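You operate a simulated robot arm through the tools that you are given. There is no shell and no other tool. Be economical: measure what you need, move in short steps, check, and stop when the job is done.

You are at the controls of a simulated two-armed robot. One attempt, no reset.

TASK
Rub the seal plate's middle clean, lay the red seal washer, lock the keeper.
Fine: hold the plate to rub and to lock; the pad goes back. What is to be rubbed or washed off counts as gone when no trace of it is left.

It is judged by the outcome, as a careful person would: the job done as asked, and still so three seconds after it is handed in. It fails if anything else is knocked over, pushed out of place, dropped, spilled or broken. A push-on lid holds only when it is set on centred and level and pressed home; a screw cap is set on level and turned clockwise until tight.

THE ROBOT
Two 7-joint arms with two-finger parallel grippers on one trunk, on a base that drives. Base frame: it is fixed to the floor where the robot stands at the start and does not move with it; the origin is under the middle of the robot, x ahead of it, y to its left, z up. Readings come in mm, rad, newtons and seconds.
The left shoulder is at the start at [50, 168, 1157], the right one opposite. With the tool pointing down near the work surface each hand reaches from about 100 to 660 mm from the robot's upright axis, wherever it stands, measured 20 degrees to its own side. Places, roughly: groove of the seal plate [500, 200, 800]; keeper of the seal plate [600, 200, 800]; purple abrasive pad (7x5x4 cm) [500, 0, 800]. Payload 1.57 kg a hand.
Tool frame (each hand has its own): the origin (TCP) lies between the finger pads and is the grasp point; the fingertips stand 30 mm ahead of it; z points along the fingers, y is the line along which they close. Largest opening 80 mm; finger width 17, thickness 12; the body of the gripper, 40 by 82 mm, starts 80 mm behind the TCP.
Orientation is that of the tool frame in the base frame, as a unit quaternion [x, y, z, w]. With the fingers straight down and closing along the base's y, the tool's x points along the base's -x, its y along +y and its z along -z.

THE INTERFACE
- The arms move only by the tool move_arm. It takes "left_series", "right_series" or both (then of equal length, played together; a hand with none holds still); each is a list of rows, each a list of 7 numbers: the shift along the base's x, y, z in mm, then the turn, a rotation vector about the base's x, y, z in rad, then the opening in per cent of the stroke, from 0 (shut) to 100 (fully open). In form: [[tx, ty, tz, rx, ry, rz, claw], ...]. A call has 1 to 8 rows; each row is the pose to reach, as a shift and turn from the pose commanded when the call began. Each row takes 0.2 s and may step no farther than 50 mm and 0.15 rad from the row before; otherwise, or with a gripper value out of range, the whole call is refused. Where a pose cannot be reached the arm comes as near as it can. A force on the tool above 40 N (or 10 N above the force at the start of the call, whichever is more), or a blocked arm, ends the call early, and 0.2 s more pass. The fingers move at their own pace (about 45 mm/s each) and stop on an object; they squeeze with about 40 N. The grip force told is the motor's: it shows also when the fingers shut on nothing. Time passes only in rows, and 0.2 s behind the last, so rows that repeat a pose let the fingers close. It gives the time, the measured TCP pose, the force on the tool (base axes), the opening and the grip force at its end, in the units of the frame above (readings bear some noise), with the torque about the TCP (base axes, N m) and any sound that the robot's microphone picked up.
- Cameras (640 x 400 px; columns grow to the right, rows downward): "scene" is now at [123.4, 26.8, 1365.5]; the picture's right is [0.28, -0.96, 0.00], its down [-0.57, -0.17, -0.80] and it looks along [0.77, 0.23, -0.60] (base axes); focal length 268 px, centre (320, 200). "left" rides on the left gripper at [72, 7, -122] in its tool frame; the picture's right is [-0.09, 1.00, 0.00], its down [-0.84, -0.08, -0.54] and it looks along [-0.54, -0.05, 0.84] (tool axes); focal length 238 px, centre (320, 200). "right" rides on the right gripper at [72, -7, -122] in its tool frame; the picture's right is [0.09, 1.00, 0.00], its down [-0.84, 0.08, -0.54] and it looks along [-0.54, 0.05, 0.84] (tool axes); focal length 238 px, centre (320, 200). There is no depth. A picture from a camera that has moved, and an enlarged one, comes with that camera's place and axes in the base frame and with its lens.
- camera(camera): a new picture of that camera. No time passes.
- slide_trunk(by): slides the trunk up (or, below 0, down) by that many mm; the arms and the scene camera ride with it, the base frame stays. It gives what a move gives, with no picture.
- drive_base(legs): drives the robot by 1 to 6 legs, each [ahead, left, turn to the left] in mm, mm and rad, along the robot's own axes; the way and the turn of a leg run together, so that a leg with both is an arc; at most 1500 mm and 3.142 rad a leg. The arms and the cameras ride along, it lands a little off, and it stops where it bumps. It gives what a move gives.
- pan_tilt(pan, tilt): turns the head with the scene camera to pan (to the left, within 1.396 rad either way) and tilt (down, from -0.506 to 1.204), counted from straight ahead of the robot. It gives what a move gives.
- zoom(camera, box): a new picture of the part [left, top, right, bottom] of that camera's present view, enlarged. No time passes.
- close_job(): hands the job in; it is judged then, once.

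Go step by step. Nothing tells you exact positions but the pictures and the camera data: compare them with the known pose of the tool, close in by small moves and look again before you grip or let go. The budget is 120 turns and 92 pictures, counting those below and the enlarged ones. Unless the task says otherwise, let go and move clear before handing in.

The tools are called as name(argument=value, ...) on one line, values as JSON. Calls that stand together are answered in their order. move_arm: Moves the arms, as the interface text tells. Its arguments: {"type":"object","properties":{"left_series":{"type":"array"},"right_series":{"type":"array"}},"required":[]} The other tools are called the same way: slide_trunk (by) slides the trunk up or down; drive_base (legs) drives the base; pan_tilt (pan, tilt) turns the head that bears the scene camera; camera (camera) takes a picture; zoom (camera, box) takes an enlarged picture of a part of a camera's view; close_job () hands the job in.

At the start:

```text
t: 0.0
left_tool_pos: [414.3, 388.5, 1124.3]
left_ee_rot: [0.0, 1.0, 0.0, 0.0]
left_force: [0.6, -0.6, 0.1]
left_ft_torque: [0.05, 0.01, 0.01]
left_width: 80.1
left_gripper_force: 0.1
right_tool_pos: [347.6, -12.0, 1187.2]
right_ee_rot: [-0.001, 1.0, 0.0, 0.001]
right_force: [-0.7, 0.0, -0.3]
right_ft_torque: [0.01, 0.0, 0.0]
right_width: 80.2
right_gripper_force: 0.3
trunk travel left (down, up): [-325.0, 118.0]
robot x, y, heading: [3.1, -0.1, -0.003]
head pan, tilt: [0.286, 0.639]
```

scene: 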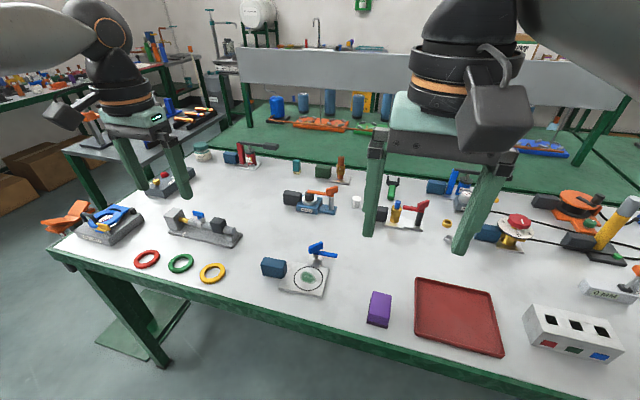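
right: 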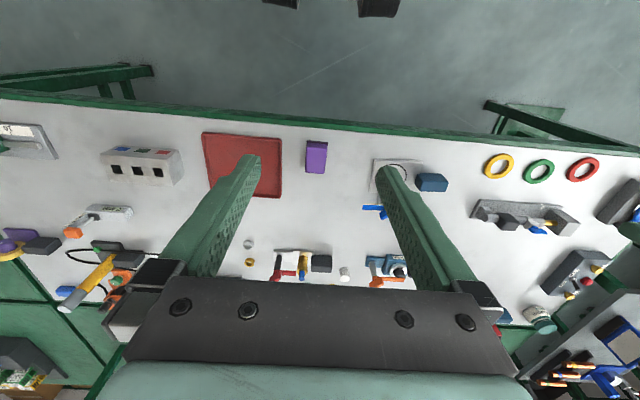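
left: 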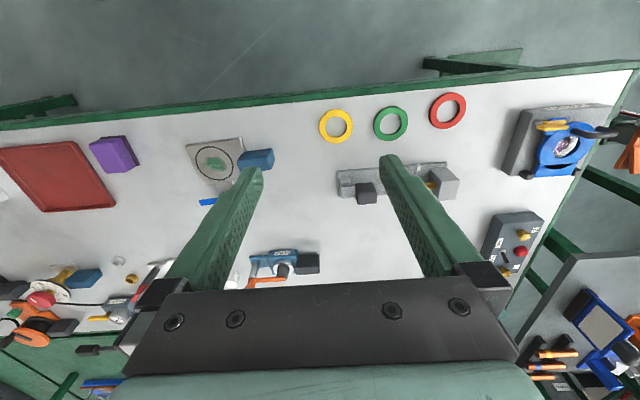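

I see the seal plate (white, with a green stain in a ring groove, blue handle block and blue keeper), the purple pad to its right, and the red/green/yellow rings to its left. I'll enlarge these first.

zoom(camera="scene", box=[240, 220, 400, 330])

zoom(camera="left", box=[70, 80, 300, 230])

zoom(camera="left", box=[300, 70, 500, 200])

```text
3.64 times, centred on (320, 275) of scene
camera zoom: at [123.4, 26.8, 1365.5], right [0.28, -0.96, 0.0], down [-0.57, -0.17, -0.8], along [0.77, 0.23, -0.6], focal length 976 px, centre (320, -73)
```

zoom: 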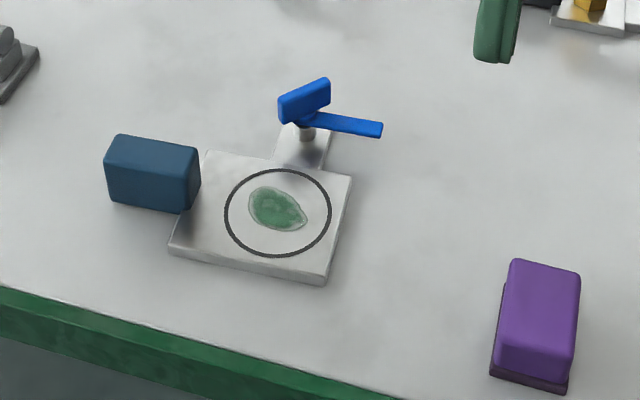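

```text
2.67 times, centred on (185, 155) of left
camera zoom: at [342.9, 395.5, 1245.6], right [0.09, 1.0, 0.0], down [0.84, -0.08, 0.54], along [0.54, -0.05, -0.84], focal length 636 px, centre (680, 320)
```

zoom: 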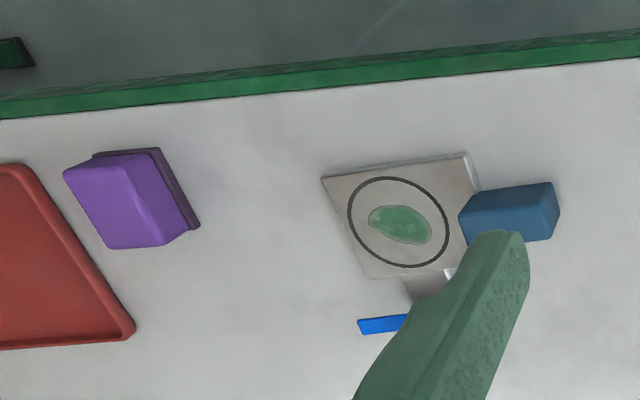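

```text
3.08 times, centred on (400, 135) of left
camera zoom: at [342.9, 395.5, 1245.6], right [0.09, 1.0, 0.0], down [0.84, -0.08, 0.54], along [0.54, -0.05, -0.84], focal length 733 px, centre (74, 400)
```

zoom: 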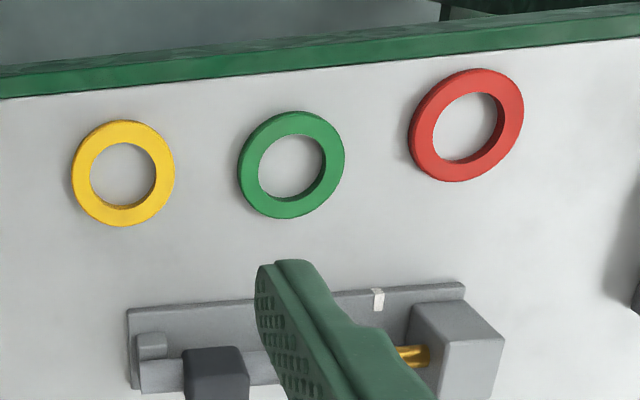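

The groove centre comes out near [518, 172, 809], the grip block near [512, 261, 825] and the red washer near [459, 614, 803]. I'll bring the left hand over the block, yawed so that it closes along x, and the right hand near the pad, then look closely.

move_arm(left_series=[[15, -16, -20, 0, 0, -0.15, 100], [30, -32, -40, 0, 0, -0.3, 100], [45, -48, -60, 0, 0, -0.45, 100], [60, -64, -80, 0, 0, -0.6, 100], [75, -80, -100, 0, 0, -0.75, 100], [90, -96, -120, 0, 0, -0.9, 100], [98, -112, -140, 0, 0, -1.05, 100], [98, -120, -150, 0, 0, -1.2, 100]], right_series=[[20, -5, -30, 0, 0, 0, 100], [40, -10, -60, 0, 0, 0, 100], [60, -10, -90, 0, 0, 0, 100], [80, -10, -120, 0, 0, 0, 100], [100, -10, -150, 0, 0, 0, 100], [110, -10, -180, 0, 0, 0, 100], [120, -10, -200, 0, 0, 0, 100], [120, -10, -220, 0, 0, 0, 100]])

```text
t: 1.8
left_tool_pos: [513.7, 270.1, 973.8]
left_ee_rot: [0.565, 0.825, 0.0, 0.001]
left_force: [0.0, -0.3, 0.0]
left_ft_torque: [0.0, 0.02, -0.01]
left_width: 80.0
left_gripper_force: 0.1
right_tool_pos: [467.5, -20.4, 964.8]
right_ee_rot: [0.0, 1.0, 0.0, 0.0]
right_force: [-0.4, -0.9, 0.3]
right_ft_torque: [0.02, 0.03, 0.01]
right_width: 80.0
right_gripper_force: 0.1
trunk travel left (down, up): [-325.0, 118.0]
robot x, y, heading: [-3.9, 1.6, -0.003]
head pan, tilt: [0.286, 0.639]
```

camera(camera="left")

camera(camera="right")

camera(camera="scene")

```text
85 pictures are left
camera left: at [494.0, 338.3, 1094.9], right [0.96, 0.27, 0.0], down [0.23, -0.81, 0.54], along [0.15, -0.52, -0.84], focal length 238 px, centre (320, 200)
```

left: 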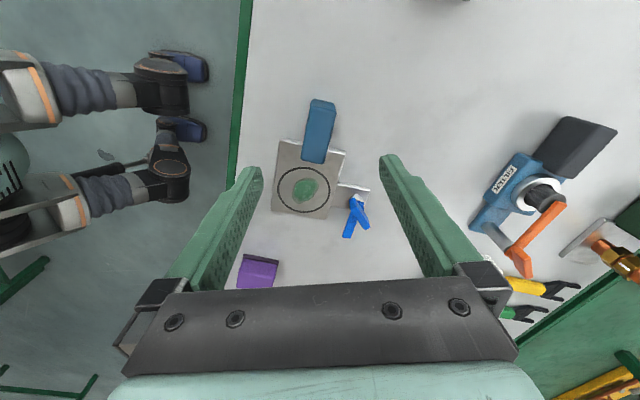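

```text
84 pictures are left
camera right: at [395.8, -28.2, 1085.4], right [-0.09, 1.0, 0.0], down [0.84, 0.08, 0.54], along [0.54, 0.05, -0.84], focal length 238 px, centre (320, 200)
```

right: 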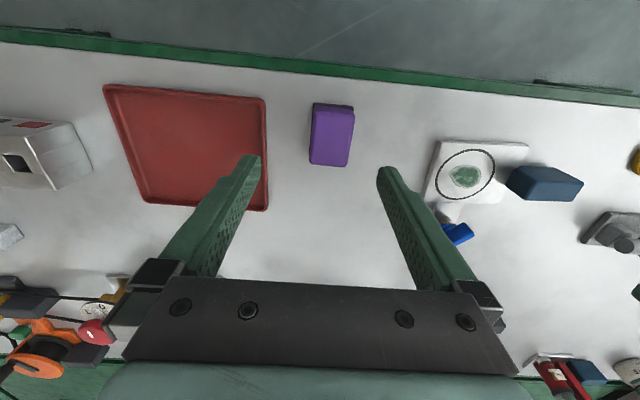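

```text
83 pictures are left
camera scene: at [123.6, 26.7, 1365.5], right [0.28, -0.96, 0.0], down [-0.57, -0.17, -0.8], along [0.77, 0.23, -0.6], focal length 268 px, centre (320, 200)
```

scene: 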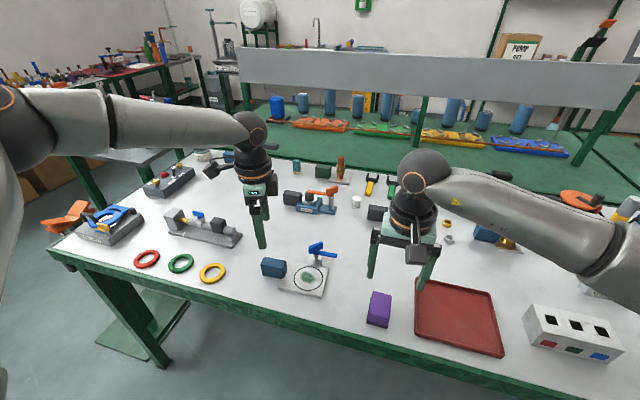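

zoom(camera="left", box=[240, 80, 400, 280])

zoom(camera="right", box=[400, 110, 600, 260])

zoom(camera="right", box=[290, 80, 390, 180])

```text
2.00 times, centred on (320, 180) of left
camera zoom: at [494.0, 338.3, 1094.9], right [0.96, 0.27, 0.0], down [0.23, -0.81, 0.54], along [0.15, -0.52, -0.84], focal length 477 px, centre (320, 240)
```

zoom: 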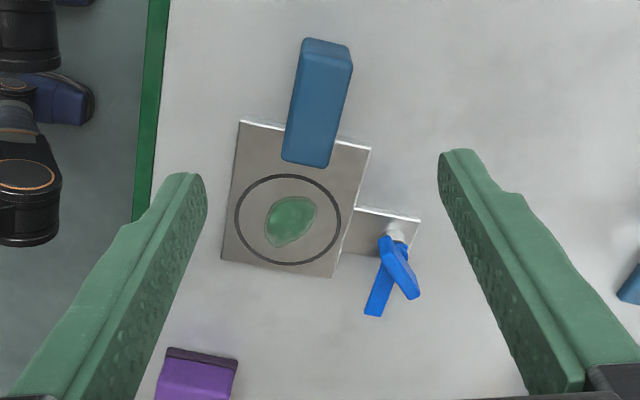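

```text
2.67 times, centred on (500, 185) of right
camera zoom: at [395.8, -28.2, 1085.4], right [-0.09, 1.0, 0.0], down [0.84, 0.08, 0.54], along [0.54, 0.05, -0.84], focal length 636 px, centre (-160, 240)
```

zoom: 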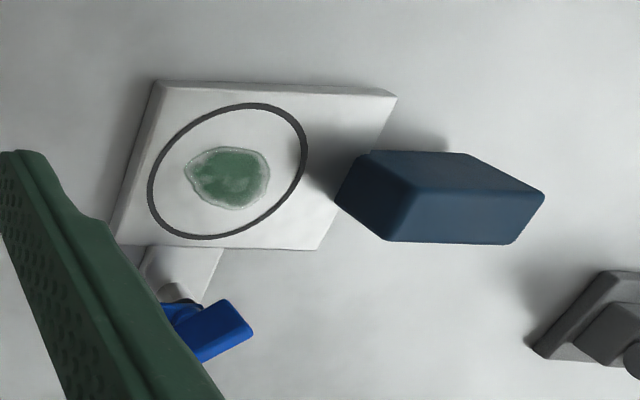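

```text
4.00 times, centred on (340, 130) of right
camera zoom: at [395.8, -28.2, 1085.4], right [-0.09, 1.0, 0.0], down [0.84, 0.08, 0.54], along [0.54, 0.05, -0.84], focal length 953 px, centre (240, 480)
```

zoom: 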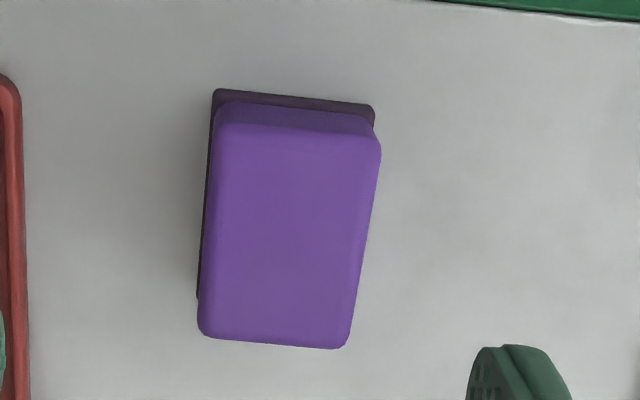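

Plate: yaw about +0.05 rad, block centred near [514.5, 260], groove at [519, 172]. I'll finish the left hand's yaw and lower it above the block, and look at the keeper from there; the right hand lines up over the pad.

move_arm(left_series=[[0, -3, -20, 0, 0, -0.11, 100], [1, -6, -40, 0, 0, -0.22, 100], [1, -8, -60, 0, 0, -0.32, 100], [1, -8, -85, 0, 0, -0.32, 100]])

zoom(camera="left", box=[160, 50, 480, 250])

zoom(camera="scene", box=[240, 220, 400, 330])

```text
t: 2.8
left_tool_pos: [507.3, 264.9, 894.3]
left_ee_rot: [0.689, 0.725, 0.0, 0.0]
left_force: [0.4, -0.9, 0.2]
left_ft_torque: [-0.02, 0.03, 0.0]
left_width: 80.0
left_gripper_force: 0.0
left hand out of reach, approached as far as the arm can: row 4
right_tool_pos: [466.5, -20.8, 966.2]
right_ee_rot: [0.0, 1.0, -0.001, -0.001]
right_force: [0.0, 0.1, 0.3]
right_ft_torque: [0.02, 0.0, 0.01]
right_width: 80.0
right_gripper_force: 0.0
trunk travel left (down, up): [-325.0, 118.0]
robot x, y, heading: [2.3, 1.1, 0.003]
head pan, tilt: [0.286, 0.639]
```

```text
2.00 times, centred on (320, 150) of left
camera zoom: at [510.9, 336.4, 1014.5], right [1.0, -0.04, 0.0], down [-0.04, -0.84, 0.54], along [-0.02, -0.54, -0.84], focal length 477 px, centre (320, 300)
```

zoom: 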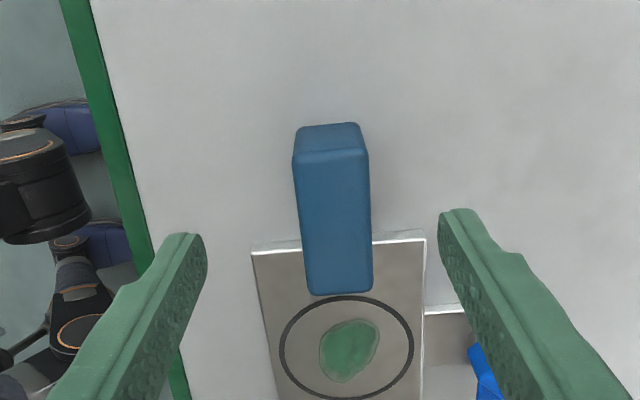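

```text
3.64 times, centred on (320, 275) of scene
camera zoom: at [123.4, 27.1, 1365.5], right [0.28, -0.96, 0.0], down [-0.57, -0.17, -0.8], along [0.77, 0.23, -0.6], focal length 976 px, centre (320, -73)
```

zoom: 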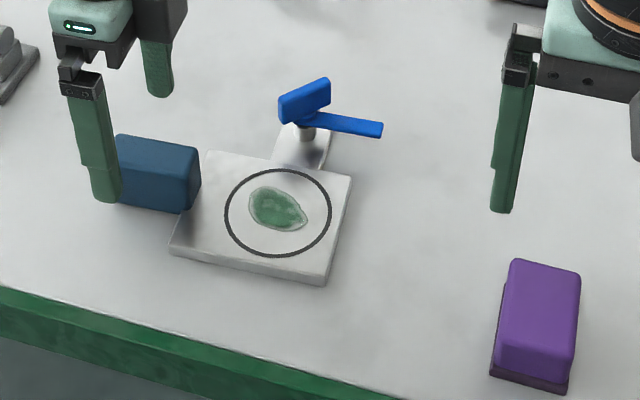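

The left hand is at its reach limit with the trunk this high. I'll lift the hands and slide the trunk down by 200 mm.

move_arm(left_series=[[0, 0, 50, 0, 0, 0, 100], [0, 0, 100, 0, 0, 0, 100], [0, 0, 150, 0, 0, 0, 100], [0, 0, 200, 0, 0, 0, 100], [0, 0, 220, 0, 0, 0, 100]], right_series=[[0, 0, 50, 0, 0, 0, 100], [0, 0, 100, 0, 0, 0, 100], [0, 0, 140, 0, 0, 0, 100], [0, 0, 140, 0, 0, 0, 100], [0, 0, 140, 0, 0, 0, 100]])

slide_trunk(by=-200)

```text
t: 4.0
left_tool_pos: [507.1, 264.4, 1115.0]
left_ee_rot: [0.689, 0.725, 0.001, 0.0]
left_force: [-0.7, 0.4, 0.6]
left_ft_torque: [-0.02, 0.0, 0.0]
left_width: 80.0
left_gripper_force: 0.0
right_tool_pos: [469.0, -21.0, 1103.8]
right_ee_rot: [0.0, 1.0, 0.001, 0.0]
right_force: [0.3, -0.5, 0.1]
right_ft_torque: [-0.01, 0.02, -0.03]
right_width: 79.8
right_gripper_force: 0.1
trunk travel left (down, up): [-325.0, 118.0]
robot x, y, heading: [1.3, 2.7, 0.001]
head pan, tilt: [0.286, 0.639]
```

```text
t: 6.2
left_tool_pos: [507.8, 263.5, 913.9]
left_ee_rot: [0.689, 0.725, 0.0, 0.001]
left_force: [-0.2, 0.1, 0.0]
left_ft_torque: [0.01, 0.01, 0.04]
left_width: 79.9
left_gripper_force: 0.2
right_tool_pos: [468.0, -21.5, 904.9]
right_ee_rot: [0.0, 1.0, 0.0, 0.0]
right_force: [0.3, 0.0, -0.6]
right_ft_torque: [0.02, -0.01, 0.0]
right_width: 80.2
right_gripper_force: 0.0
trunk travel left (down, up): [-125.0, 318.0]
robot x, y, heading: [-0.6, 3.4, 0.001]
head pan, tilt: [0.286, 0.639]
```

camera(camera="right")

camera(camera="left")

zoom(camera="scene", box=[240, 180, 400, 280])

```text
77 pictures are left
camera right: at [396.5, -28.0, 1024.8], right [-0.09, 1.0, 0.0], down [0.84, 0.08, 0.54], along [0.54, 0.05, -0.84], focal length 238 px, centre (320, 200)
```

right: 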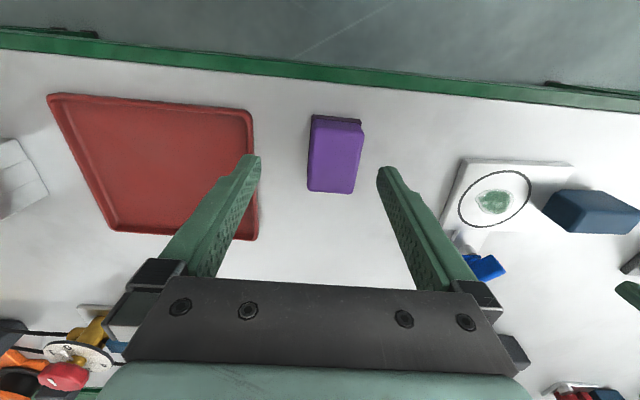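

```text
76 pictures are left
camera left: at [511.3, 335.5, 1035.1], right [1.0, -0.04, 0.0], down [-0.03, -0.84, 0.54], along [-0.02, -0.54, -0.84], focal length 238 px, centre (320, 200)
```

left: 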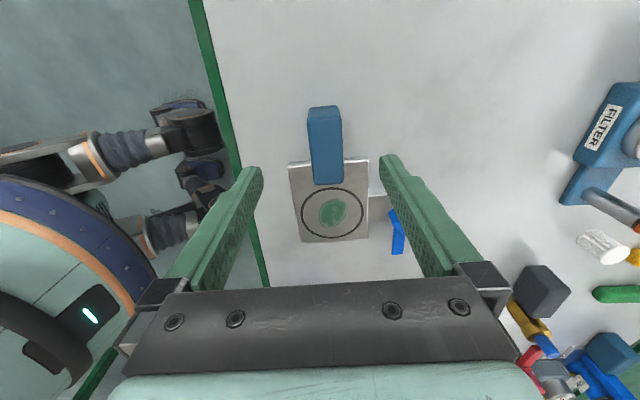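

```text
4.00 times, centred on (320, 230) of scene
camera zoom: at [123.4, 26.8, 1165.6], right [0.28, -0.96, 0.0], down [-0.57, -0.17, -0.8], along [0.77, 0.23, -0.6], focal length 1074 px, centre (320, 80)
```

zoom: 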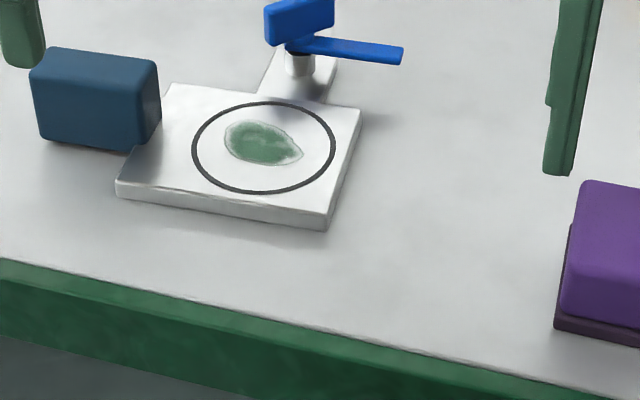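

move_arm(left_series=[[5, -2, -10, 0, 0, 0, 100], [5, -2, -20, 0, 0, 0, 100]], right_series=[[5, 6, -10, 0, 0, 0, 100], [8, 12, -20, 0, 0, 0, 100]])

camera(camera="left")

zoom(camera="right", box=[220, 80, 420, 220])

```text
t: 6.8
left_tool_pos: [513.5, 262.5, 893.2]
left_ee_rot: [0.688, 0.726, 0.0, 0.0]
left_force: [-0.4, 1.0, 0.2]
left_ft_torque: [0.01, -0.02, 0.0]
left_width: 80.0
left_gripper_force: 0.2
right_tool_pos: [476.5, -7.7, 884.9]
right_ee_rot: [-0.001, 1.0, 0.001, 0.0]
right_force: [-0.4, -0.2, 0.1]
right_ft_torque: [0.01, 0.0, 0.01]
right_width: 80.0
right_gripper_force: 0.0
trunk travel left (down, up): [-125.0, 318.0]
robot x, y, heading: [0.8, 0.2, -0.006]
head pan, tilt: [0.286, 0.639]
```

```text
74 pictures are left
camera left: at [516.9, 333.2, 1014.7], right [1.0, -0.04, 0.0], down [-0.03, -0.84, 0.54], along [-0.02, -0.54, -0.84], focal length 238 px, centre (320, 200)
```

left: 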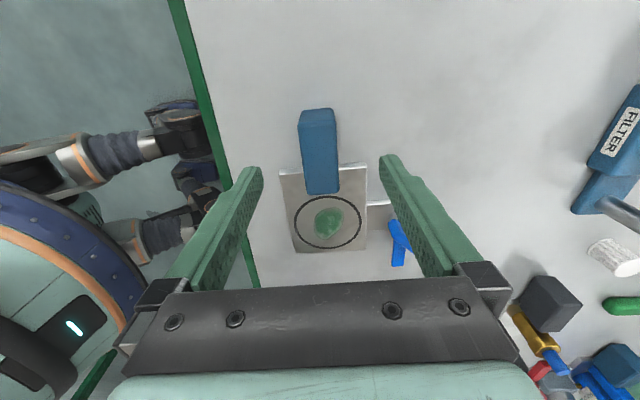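

```text
2.86 times, centred on (320, 150) of right
camera zoom: at [404.8, -15.8, 1004.8], right [-0.09, 1.0, 0.0], down [0.84, 0.08, 0.54], along [0.54, 0.05, -0.84], focal length 681 px, centre (320, 343)
```

zoom: 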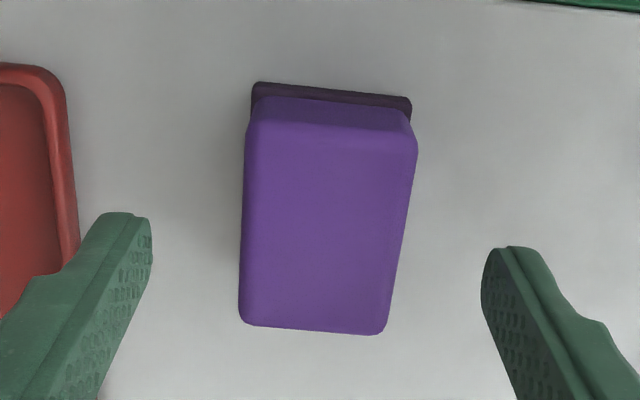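

Both hands are centred over their objects. The left hand goes down and grips the block; the right goes down and takes the pad.

move_arm(left_series=[[0, 0, -20, 0, 0, 0, 100], [0, 0, -40, 0, 0, 0, 100], [0, 0, -55, 0, 0, 0, 100], [0, 0, -55, 0, 0, 0, 100]], right_series=[[0, -0.5, -20, 0, 0, 0, 100], [0, -0.5, -35, 0, 0, 0, 100], [0, -0.5, -42, 0, 0, 0, 100], [0, -0.5, -42, 0, 0, 0, 100]])

camera(camera="left")

camera(camera="right")

camera(camera="scene")

```text
t: 7.8
left_tool_pos: [513.5, 261.4, 839.1]
left_ee_rot: [0.688, 0.725, 0.0, 0.0]
left_force: [-0.5, -0.2, -0.1]
left_ft_torque: [0.04, 0.02, 0.05]
left_width: 80.3
left_gripper_force: 0.2
right_tool_pos: [475.5, -8.8, 841.7]
right_ee_rot: [-0.001, 1.0, 0.0, 0.0]
right_force: [0.7, -0.1, 0.8]
right_ft_torque: [0.04, -0.04, 0.01]
right_width: 80.0
right_gripper_force: 0.0
trunk travel left (down, up): [-125.0, 318.0]
robot x, y, heading: [-1.9, 2.4, -0.001]
head pan, tilt: [0.286, 0.639]
```

```text
72 pictures are left
camera left: at [516.7, 333.7, 959.9], right [1.0, -0.04, 0.0], down [-0.03, -0.84, 0.54], along [-0.02, -0.54, -0.84], focal length 238 px, centre (320, 200)
```

left: 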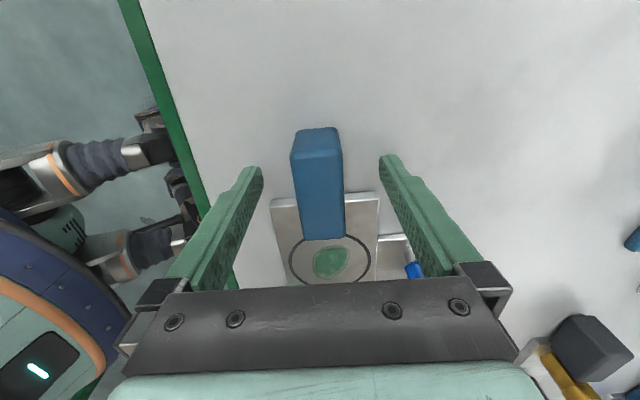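

```text
71 pictures are left
camera right: at [404.5, -16.7, 962.6], right [-0.09, 1.0, 0.0], down [0.84, 0.08, 0.54], along [0.54, 0.05, -0.84], focal length 238 px, centre (320, 200)
```

right: 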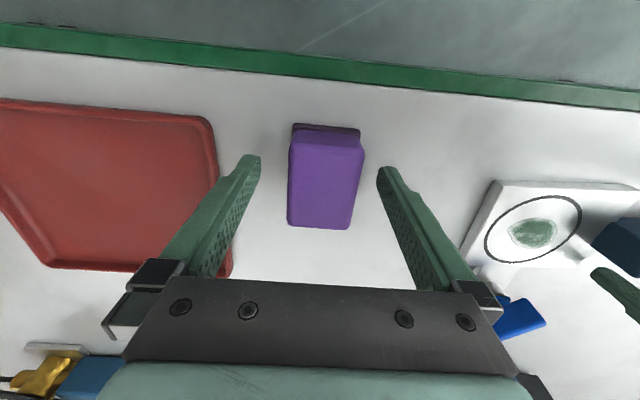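

```text
70 pictures are left
camera scene: at [123.5, 26.8, 1165.5], right [0.28, -0.96, 0.0], down [-0.57, -0.17, -0.8], along [0.77, 0.23, -0.6], focal length 268 px, centre (320, 200)
```

scene: 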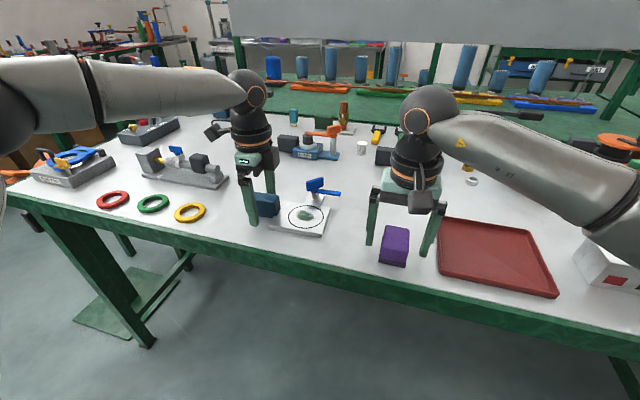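

move_arm(left_series=[[0, 0, 0, 0, 0, 0, 40], [0, 0, 0, 0, 0, 0, 30], [0, 0, 0, 0, 0, 0, 20], [0, 0, 0, 0, 0, 0, 10], [0, 0, 0, 0, 0, 0, 10]], right_series=[[0, 2, 0, 0, 0, 0, 100], [0, 2, 0, 0, 0, 0, 60], [0, 2, 0, 0, 0, 0, 40], [0, 2, 0, 0, 0, 0, 20], [0, 2, 0, 0, 0, 0, 20]])

camera(camera="left")

camera(camera="right")

```text
t: 9.0
left_tool_pos: [513.1, 262.6, 838.9]
left_ee_rot: [0.689, 0.725, 0.0, 0.0]
left_force: [-0.4, -0.2, 0.7]
left_ft_torque: [-0.07, 0.07, 0.02]
left_width: 27.9
left_gripper_force: 28.5
right_tool_pos: [476.6, -7.3, 843.2]
right_ee_rot: [0.0, 1.0, 0.0, 0.0]
right_force: [-0.7, -0.6, 0.6]
right_ft_torque: [-0.06, 0.0, 0.0]
right_width: 42.9
right_gripper_force: 27.5
trunk travel left (down, up): [-125.0, 318.0]
robot x, y, heading: [2.9, -2.3, 0.001]
head pan, tilt: [0.286, 0.639]
```

```text
69 pictures are left
camera left: at [516.7, 333.7, 960.2], right [1.0, -0.04, 0.0], down [-0.03, -0.84, 0.54], along [-0.02, -0.54, -0.84], focal length 238 px, centre (320, 200)
```

left: 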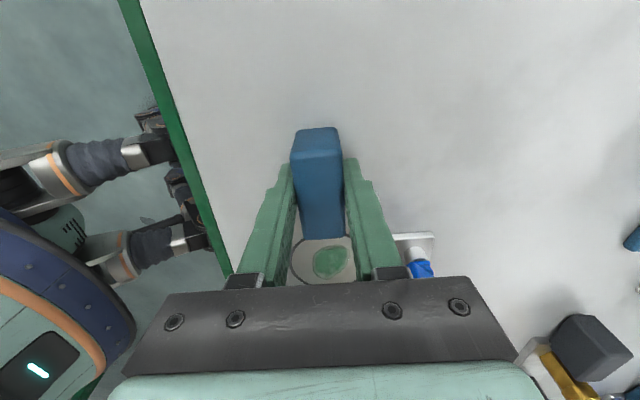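

```text
68 pictures are left
camera right: at [404.5, -14.7, 962.9], right [-0.09, 1.0, 0.0], down [0.84, 0.08, 0.54], along [0.54, 0.05, -0.84], focal length 238 px, centre (320, 200)
```

right: 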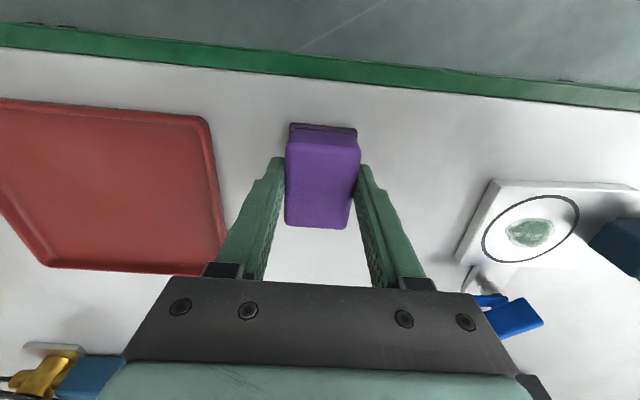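

Both are held: block 27.9 mm wide, pad 42.9 mm. I'll lift the pad and carry it above the stain at about [520, 168].

move_arm(left_series=[[0, 0, 0, 0, 0, 0, 0], [0, 0, 0, 0, 0, 0, 0], [0, 0, 0, 0, 0, 0, 0], [0, 0, 0, 0, 0, 0, 0], [0, 0, 0, 0, 0, 0, 0], [0, 0, 0, 0, 0, 0, 0], [0, 0, 0, 0, 0, 0, 0]], right_series=[[0, 0, 0, 0, 0, 0, 0], [0, 0, 20, 0, 0, 0, 0], [0, 0, 45, 0, 0, 0, 0], [10, 45, 45, 0, 0, 0, 0], [20, 90, 45, 0, 0, 0, 0], [32, 135, 45, 0, 0, 0, 0], [43, 172, 45, 0, 0, 0, 0]])

camera(camera="right")

camera(camera="scene")

```text
t: 10.6
left_tool_pos: [514.1, 261.7, 839.8]
left_ee_rot: [0.688, 0.726, 0.0, 0.001]
left_force: [0.2, -0.3, -0.1]
left_ft_torque: [-0.03, 0.07, 0.05]
left_width: 27.4
left_gripper_force: 38.3
right_tool_pos: [500.0, 94.4, 888.9]
right_ee_rot: [-0.001, 1.0, 0.0, 0.0]
right_force: [0.4, 1.0, -1.1]
right_ft_torque: [0.0, -0.02, 0.0]
right_width: 42.7
right_gripper_force: 39.9
right hand out of reach, approached as far as the arm can: row 6, 7
trunk travel left (down, up): [-125.0, 318.0]
robot x, y, heading: [-1.7, 2.8, 0.0]
head pan, tilt: [0.286, 0.639]
```

```text
67 pictures are left
camera right: at [427.9, 87.0, 1008.6], right [-0.09, 1.0, 0.0], down [0.84, 0.08, 0.54], along [0.54, 0.05, -0.84], focal length 238 px, centre (320, 200)
```

right: 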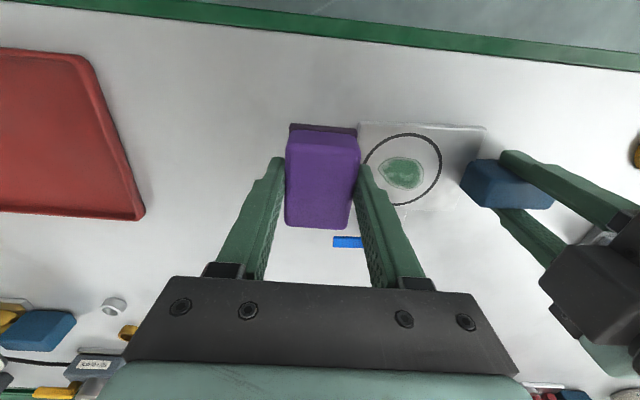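

```text
66 pictures are left
camera scene: at [123.5, 26.7, 1165.5], right [0.28, -0.96, 0.0], down [-0.57, -0.17, -0.8], along [0.77, 0.23, -0.6], focal length 268 px, centre (320, 200)
```

scene: 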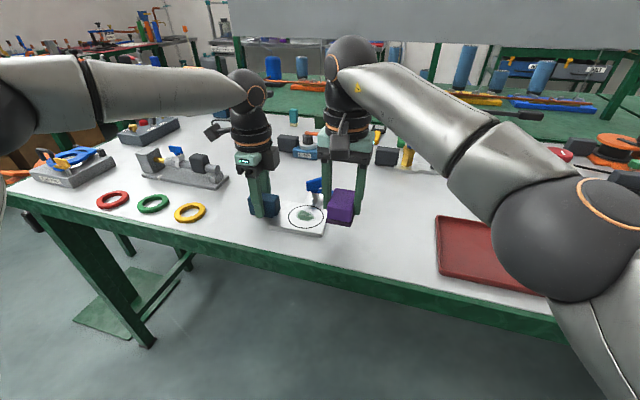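

The right arm can't reach the plate from here, so the base has to shift left and a bit ahead. First I'll let go with the left hand and raise both hands. Then I'll look down to see how much room there is at the table's edge.

move_arm(left_series=[[0, 0, 0, 0, 0, 0, 50], [0, 0, 0, 0, 0, 0, 90], [0, 0, 0, 0, 0, 0, 100], [0, 0, 0, 0, 0, 0, 100], [0, 0, 40, 0, 0, 0, 100], [0, 0, 80, 0, 0, 0, 100], [0, 0, 120, 0, 0, 0, 100]], right_series=[[0, 0, 0, 0, 0, 0, 0], [-20, -40, 20, 0, 0, 0, 0], [-40, -80, 50, 0, 0, 0, 0], [-60, -110, 80, 0, 0, 0, 0], [-80, -150, 80, 0, 0, 0, 0], [-80, -180, 80, 0, 0, 0, 0], [-80, -180, 80, 0, 0, 0, 0]])

pan_tilt(pan=0, tilt=1.2)

camera(camera="scene")

```text
refused: row 3 steps farther than a row can; nothing moved
```

```text
t: 11.5
left_tool_pos: [513.7, 262.5, 839.8]
left_ee_rot: [0.689, 0.725, 0.0, -0.001]
left_force: [0.7, -1.1, -0.4]
left_ft_torque: [0.03, -0.01, 0.05]
left_width: 28.0
left_gripper_force: 37.5
right_tool_pos: [500.5, 94.6, 887.3]
right_ee_rot: [-0.001, 1.0, 0.0, 0.0]
right_force: [1.2, 0.3, -0.2]
right_ft_torque: [-0.01, -0.02, 0.0]
right_width: 42.5
right_gripper_force: 40.0
trunk travel left (down, up): [-125.0, 318.0]
robot x, y, heading: [0.4, -2.3, 0.002]
head pan, tilt: [0.0, 1.201]
```

```text
65 pictures are left
camera scene: at [95.8, 2.2, 1124.2], right [0.0, -1.0, 0.0], down [-0.93, 0.0, -0.36], along [0.36, 0.0, -0.93], focal length 268 px, centre (320, 200)
```

scene: 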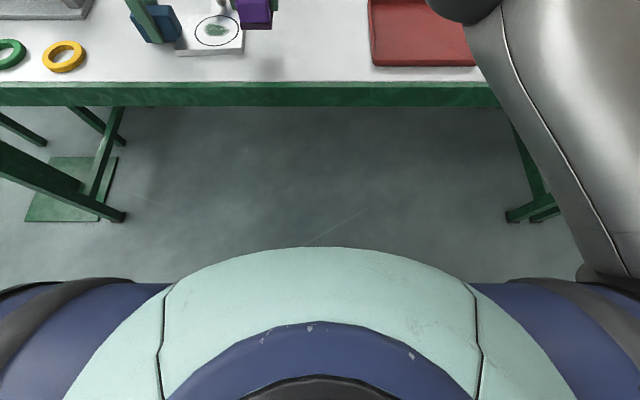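

There's about 260 mm of room before the table edge. I'll release the block and raise both hands, then drive 100 ahead and 140 left.

move_arm(left_series=[[0, 0, 0, 0, 0, 0, 50], [0, 0, 0, 0, 0, 0, 90], [0, 0, 0, 0, 0, 0, 100], [0, 0, 0, 0, 0, 0, 100], [0, 0, 40, 0, 0, 0, 100], [0, 0, 80, 0, 0, 0, 100], [0, 0, 120, 0, 0, 0, 100]], right_series=[[0, 0, 0, 0, 0, 0, 0], [-10, -30, 20, 0, 0, 0, 0], [-20, -60, 40, 0, 0, 0, 0], [-40, -90, 60, 0, 0, 0, 0], [-60, -120, 80, 0, 0, 0, 0], [-80, -150, 80, 0, 0, 0, 0], [-80, -180, 80, 0, 0, 0, 0]])

drive_base(legs=[[100, 140, 0]])

pan_tilt(pan=0, tilt=0.9)

camera(camera="scene")

camera(camera="left")

```text
t: 13.1
left_tool_pos: [514.3, 262.0, 959.7]
left_ee_rot: [0.689, 0.724, -0.001, 0.0]
left_force: [0.5, 0.3, 0.3]
left_ft_torque: [-0.01, 0.01, 0.01]
left_width: 79.9
left_gripper_force: 0.0
right_tool_pos: [418.9, -85.4, 967.7]
right_ee_rot: [0.0, 1.0, 0.0, 0.0]
right_force: [-0.1, -0.9, -0.3]
right_ft_torque: [0.0, -0.04, 0.0]
right_width: 42.6
right_gripper_force: 39.3
trunk travel left (down, up): [-125.0, 318.0]
robot x, y, heading: [0.2, -0.2, 0.002]
head pan, tilt: [0.0, 1.201]
```

```text
t: 15.0
left_tool_pos: [613.6, 402.3, 959.3]
left_ee_rot: [0.688, 0.725, 0.0, 0.0]
left_force: [0.2, 0.5, -0.1]
left_ft_torque: [-0.04, 0.01, 0.02]
left_width: 80.1
left_gripper_force: 0.0
right_tool_pos: [519.2, 56.4, 967.5]
right_ee_rot: [0.0, 1.0, 0.0, 0.0]
right_force: [0.2, 0.2, -0.7]
right_ft_torque: [0.01, 0.03, -0.03]
right_width: 42.5
right_gripper_force: 39.9
trunk travel left (down, up): [-125.0, 318.0]
robot x, y, heading: [99.8, 140.7, -0.004]
head pan, tilt: [0.0, 1.201]
```

```text
t: 15.8
left_tool_pos: [613.2, 401.3, 959.0]
left_ee_rot: [0.687, 0.726, 0.0, 0.0]
left_force: [-0.1, 0.1, -0.6]
left_ft_torque: [-0.03, -0.02, -0.02]
left_width: 80.1
left_gripper_force: 0.0
right_tool_pos: [517.6, 54.9, 966.7]
right_ee_rot: [0.0, 1.0, -0.001, 0.0]
right_force: [-0.6, -0.3, -0.1]
right_ft_torque: [0.03, 0.0, 0.02]
right_width: 42.3
right_gripper_force: 40.6
trunk travel left (down, up): [-125.0, 318.0]
robot x, y, heading: [101.0, 141.2, 0.001]
head pan, tilt: [0.0, 0.901]
```

```text
64 pictures are left
camera scene: at [215.0, 142.0, 1144.0], right [0.0, -1.0, 0.0], down [-0.78, 0.0, -0.62], along [0.62, 0.0, -0.78], focal length 268 px, centre (320, 200)
```

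scene: 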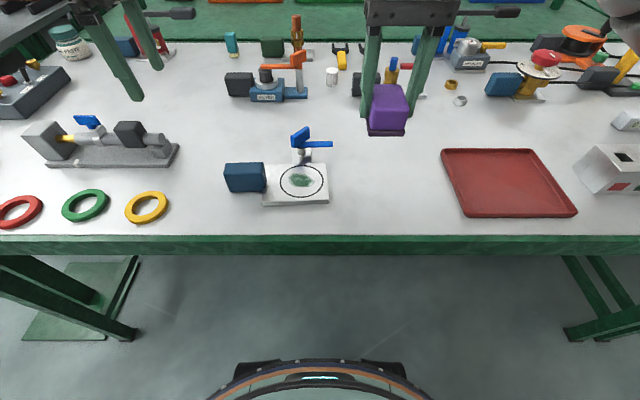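

```text
63 pictures are left
camera left: at [616.9, 473.9, 1080.0], right [1.0, -0.04, 0.0], down [-0.03, -0.84, 0.54], along [-0.02, -0.54, -0.84], focal length 238 px, centre (320, 200)
```

left: 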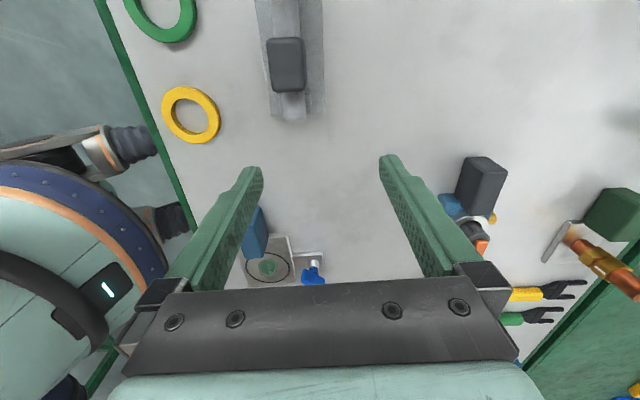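

The base is now well placed. The left hand goes back to the block and grips it; I'll check above it first.

move_arm(left_series=[[-20, -28, 0, 0, 0, 0, 100], [-45, -65, 0, 0, 0, 0, 100], [-70, -100, 0, 0, 0, 0, 100], [-100, -139.5, -10, 0, 0, 0, 100], [-100, -139.5, -40, 0, 0, 0, 100], [-100, -139.5, -70, 0, 0, 0, 100], [-100, -139.5, -70, 0, 0, 0, 100]])

camera(camera="left")

```text
refused: row 4 steps farther than a row can; nothing moved
```

```text
62 pictures are left
camera left: at [616.9, 473.9, 1080.0], right [1.0, -0.04, 0.0], down [-0.03, -0.84, 0.54], along [-0.02, -0.54, -0.84], focal length 238 px, centre (320, 200)
```

left: 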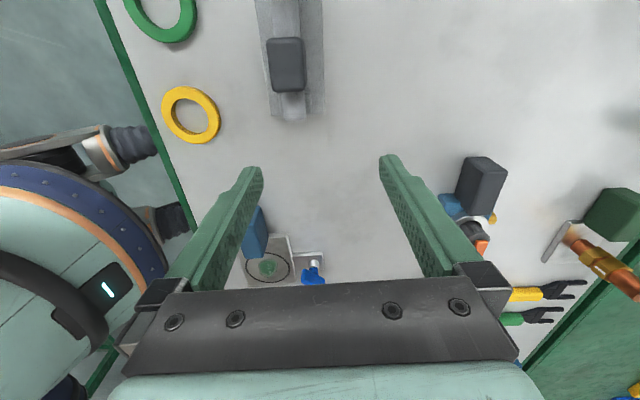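

move_arm(left_series=[[-25, -35, 0, 0, 0, 0, 100], [-50, -70, 0, 0, 0, 0, 100], [-75, -105, 0, 0, 0, 0, 100], [-100, -139.5, -10, 0, 0, 0, 100], [-100, -139.5, -40, 0, 0, 0, 100], [-100, -139.5, -70, 0, 0, 0, 100], [-100, -139.5, -70, 0, 0, 0, 100]])

camera(camera="left")

```text
t: 17.4
left_tool_pos: [512.1, 263.3, 888.3]
left_ee_rot: [0.688, 0.725, -0.001, 0.002]
left_force: [-0.3, 0.4, -0.4]
left_ft_torque: [-0.01, -0.01, -0.04]
left_width: 80.3
left_gripper_force: 0.1
left hand out of reach, approached as far as the arm can: row 3, 4, 5
right_tool_pos: [518.0, 55.7, 966.8]
right_ee_rot: [0.0, 1.0, 0.0, 0.001]
right_force: [-0.3, 0.1, -0.6]
right_ft_torque: [0.01, 0.0, 0.0]
right_width: 42.7
right_gripper_force: 40.2
trunk travel left (down, up): [-125.0, 318.0]
robot x, y, heading: [97.2, 138.9, -0.0]
head pan, tilt: [0.0, 0.901]
```

```text
61 pictures are left
camera left: at [515.7, 335.6, 1008.8], right [1.0, -0.04, 0.0], down [-0.03, -0.84, 0.54], along [-0.02, -0.54, -0.84], focal length 238 px, centre (320, 200)
```

left: 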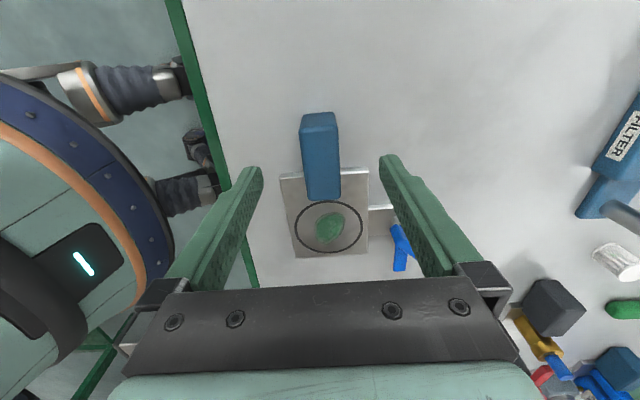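

move_arm(left_series=[[0, -1, -25, 0, 0, 0, 100], [0, -1, -49, 0, 0, 0, 100], [0, -1, -49, 0, 0, 0, 60], [0, -1, -49, 0, 0, 0, 30], [0, -1, -49, 0, 0, 0, 0], [0, -1, -49, 0, 0, 0, 0], [0, -1, -49, 0, 0, 0, 0]], right_series=[[0, 0, -10, 0, 0, 0, 0], [0, 0, -30, 0, 0, 0, 0], [0, 10, -50, 0, 0, 0, 0], [0, 40, -60, 0, 0, 0, 0], [2, 70, -70, 0, 0, 0, 0], [2, 95, -80, 0, 0, 0, 0], [2, 112, -85, 0, 0, 0, 0]])

camera(camera="left")

camera(camera="right")

camera(camera="scene")

```text
t: 19.0
left_tool_pos: [514.1, 261.0, 840.5]
left_ee_rot: [0.688, 0.726, 0.0, 0.0]
left_force: [-1.0, 0.6, 0.9]
left_ft_torque: [-0.14, 0.03, -0.01]
left_width: 27.9
left_gripper_force: 29.8
right_tool_pos: [520.6, 166.7, 881.9]
right_ee_rot: [0.001, 1.0, 0.0, 0.001]
right_force: [-0.7, -0.1, -0.2]
right_ft_torque: [-0.02, 0.02, 0.01]
right_width: 42.6
right_gripper_force: 40.0
trunk travel left (down, up): [-125.0, 318.0]
robot x, y, heading: [102.6, 136.4, 0.001]
head pan, tilt: [0.0, 0.901]
```

```text
60 pictures are left
camera left: at [517.0, 333.8, 960.9], right [1.0, -0.04, 0.0], down [-0.03, -0.84, 0.54], along [-0.02, -0.54, -0.84], focal length 238 px, centre (320, 200)
```

left: 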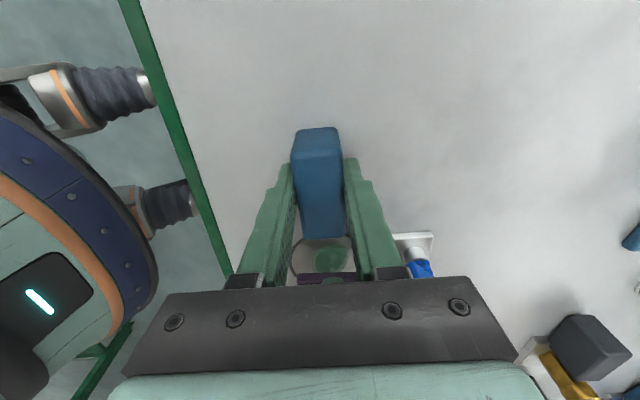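

```text
59 pictures are left
camera right: at [448.6, 160.2, 1001.5], right [-0.09, 1.0, 0.0], down [0.84, 0.08, 0.54], along [0.54, 0.05, -0.84], focal length 238 px, centre (320, 200)
```

right: 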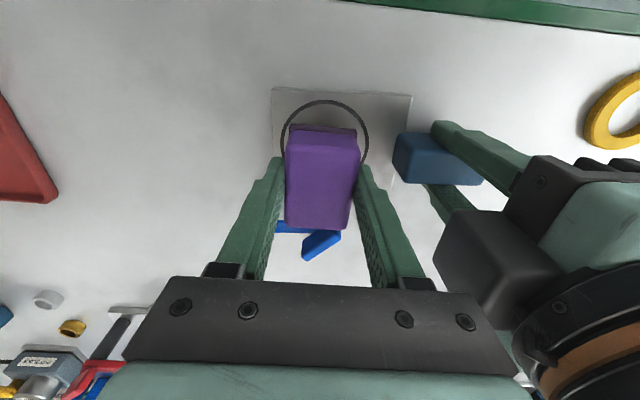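

```text
58 pictures are left
camera scene: at [215.0, 142.1, 1144.0], right [0.0, -1.0, 0.0], down [-0.78, 0.0, -0.62], along [0.62, 0.0, -0.78], focal length 268 px, centre (320, 200)
```

scene: 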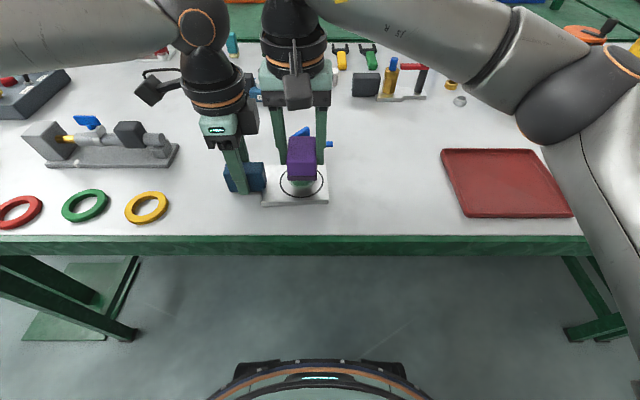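

The plate is held and the pad is over the stain. I'll lower it until it touches.

move_arm(right_series=[[0, 0, -15, 0, 0, 0, 0], [0, 0, -25, 0, 0, 0, 0], [0, 0, -30, 0, 0, 0, 0], [0, 0, -33, 0, 0, 0, 0]])

```text
t: 20.2
left_tool_pos: [513.4, 262.0, 840.2]
left_ee_rot: [0.688, 0.726, 0.001, 0.0]
left_force: [-1.5, 1.7, 5.0]
left_ft_torque: [-0.53, 0.41, -0.25]
left_width: 27.7
left_gripper_force: 38.0
right_tool_pos: [520.7, 168.2, 853.5]
right_ee_rot: [0.0, 1.0, 0.002, 0.004]
right_force: [-0.9, -2.2, 9.2]
right_ft_torque: [-0.2, 0.24, 0.0]
right_width: 42.4
right_gripper_force: 39.9
trunk travel left (down, up): [-125.0, 318.0]
robot x, y, heading: [98.6, 134.4, 0.002]
head pan, tilt: [0.0, 0.901]
stopped in row 4 (right hand): the force on the tool passed its limit at 42 N (the readings are from after the stop); the commanded pose is now the measured one
```

Contact is at TCP z of about 853, with roughly 9 N. I'll rub with short strokes at light pressure.

move_arm(right_series=[[10, 0, 0, 0, 0, 0, 0], [-15, 0, -0.3, 0, 0, 0, 0], [12, -6, -0.3, 0, 0, 0, 0], [-15, -10, -0.3, 0, 0, 0, 0], [12, -10, -0.3, 0, 0, 0, 0], [-15, 5, -0.3, 0, 0, 0, 0], [12, 6, -0.3, 0, 0, 0, 0], [0, 0, -0.3, 0, 0, 0, 0]])

```text
t: 22.0
left_tool_pos: [512.4, 261.6, 840.5]
left_ee_rot: [0.69, 0.724, -0.001, 0.001]
left_force: [-3.4, -6.1, 8.2]
left_ft_torque: [0.86, -0.3, -0.35]
left_width: 27.9
left_gripper_force: 38.0
right_tool_pos: [521.9, 169.8, 853.7]
right_ee_rot: [0.001, 1.0, 0.006, 0.005]
right_force: [8.0, 12.7, 18.2]
right_ft_torque: [0.14, 0.04, -0.05]
right_width: 42.6
right_gripper_force: 40.0
trunk travel left (down, up): [-125.0, 318.0]
robot x, y, heading: [97.8, 139.0, 0.001]
head pan, tilt: [0.0, 0.901]
```

Good rubbing contact (about 18 N). Another round, then I'll lift and check.

move_arm(right_series=[[12, 4, 0, 0, 0, 0, 0], [-18, 4, 0, 0, 0, 0, 0], [12, 0, 0, 0, 0, 0, 0], [-18, -4, 0, 0, 0, 0, 0], [12, -10, 0, 0, 0, 0, 0], [-18, -14, 0, 0, 0, 0, 0], [12, -14, 0, 0, 0, 0, 0], [0, 0, 0, 0, 0, 0, 0]])

move_arm(right_series=[[0, 0, 15, 0, 0, 0, 0], [0, -20, 35, 0, 0, 0, 0], [0, -60, 40, 0, 0, 0, 0], [0, -100, 45, 0, 0, 0, 0]])

zoom(camera="scene", box=[220, 120, 360, 220])

camera(camera="right")

```text
t: 23.8
left_tool_pos: [514.1, 264.0, 839.8]
left_ee_rot: [0.688, 0.726, 0.003, -0.002]
left_force: [1.5, 14.6, 5.5]
left_ft_torque: [-1.03, -0.46, 0.23]
left_width: 27.9
left_gripper_force: 38.3
right_tool_pos: [522.9, 165.2, 853.5]
right_ee_rot: [0.004, 1.0, 0.0, 0.006]
right_force: [9.7, -19.2, 26.5]
right_ft_torque: [-0.59, 0.15, 0.31]
right_width: 42.7
right_gripper_force: 40.4
trunk travel left (down, up): [-125.0, 318.0]
robot x, y, heading: [99.9, 138.3, -0.002]
head pan, tilt: [0.0, 0.901]
```

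```text
t: 24.8
left_tool_pos: [514.3, 261.7, 839.4]
left_ee_rot: [0.688, 0.726, 0.0, 0.0]
left_force: [-0.8, 0.6, 11.7]
left_ft_torque: [-0.18, -0.08, 0.06]
left_width: 27.8
left_gripper_force: 37.7
right_tool_pos: [518.4, 68.0, 898.9]
right_ee_rot: [0.0, 1.0, 0.002, 0.003]
right_force: [0.2, -0.2, 0.5]
right_ft_torque: [-0.03, 0.03, 0.0]
right_width: 42.5
right_gripper_force: 40.7
trunk travel left (down, up): [-125.0, 318.0]
robot x, y, heading: [100.0, 137.9, -0.001]
head pan, tilt: [0.0, 0.901]
```

```text
4.00 times, centred on (290, 170) of scene
camera zoom: at [214.2, 141.9, 1144.1], right [0.0, -1.0, 0.0], down [-0.78, 0.0, -0.62], along [0.62, 0.0, -0.78], focal length 1074 px, centre (440, 320)
```

zoom: 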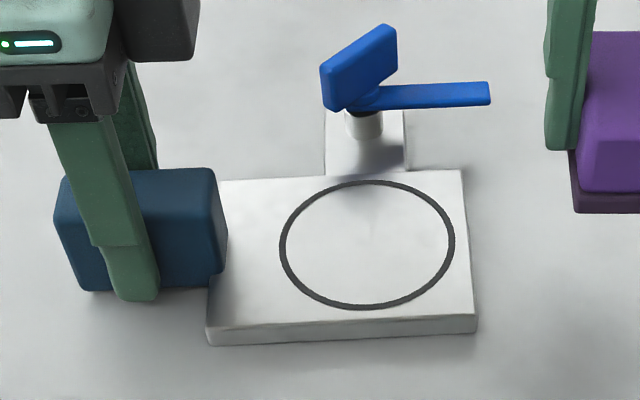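

```text
56 pictures are left
camera right: at [446.6, 59.5, 1017.4], right [-0.09, 1.0, 0.0], down [0.83, 0.08, 0.55], along [0.54, 0.05, -0.84], focal length 238 px, centre (320, 200)
```

right: 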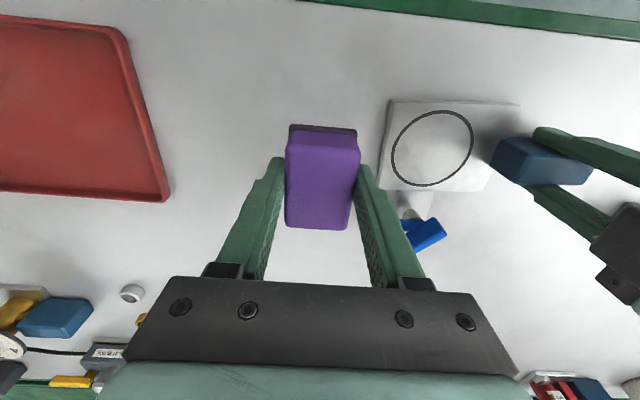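

zoom(camera="scene", box=[275, 160, 340, 202])

zoom(camera="right", box=[380, 95, 490, 195])

```text
9.52 times, centred on (308, 181) of scene
camera zoom: at [214.2, 141.9, 1144.1], right [0.0, -1.0, 0.0], down [-0.78, 0.0, -0.62], along [0.62, 0.0, -0.78], focal length 2556 px, centre (439, 381)
```

zoom: 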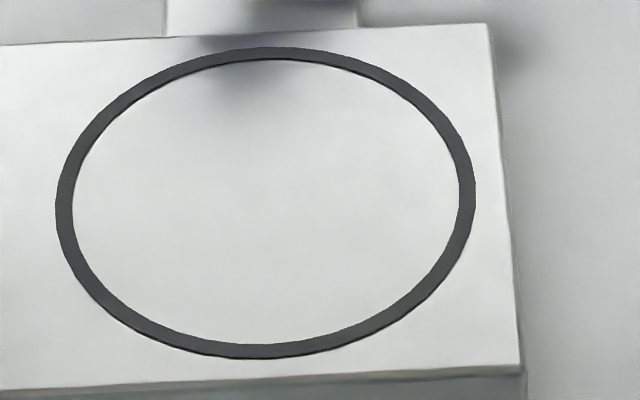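

```text
4.00 times, centred on (435, 145) of right
camera zoom: at [446.6, 59.5, 1017.4], right [-0.09, 1.0, 0.0], down [0.83, 0.08, 0.55], along [0.54, 0.05, -0.84], focal length 953 px, centre (-140, 420)
```

zoom: 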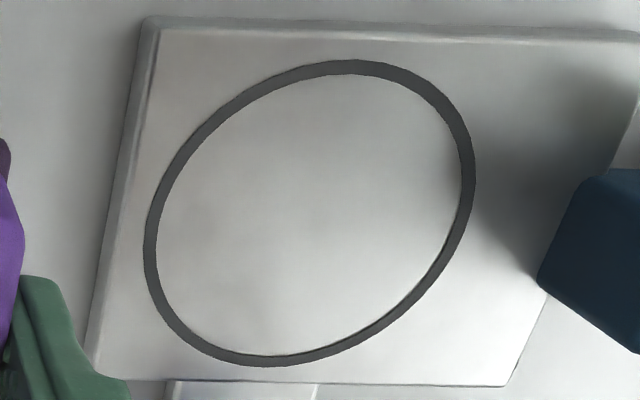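

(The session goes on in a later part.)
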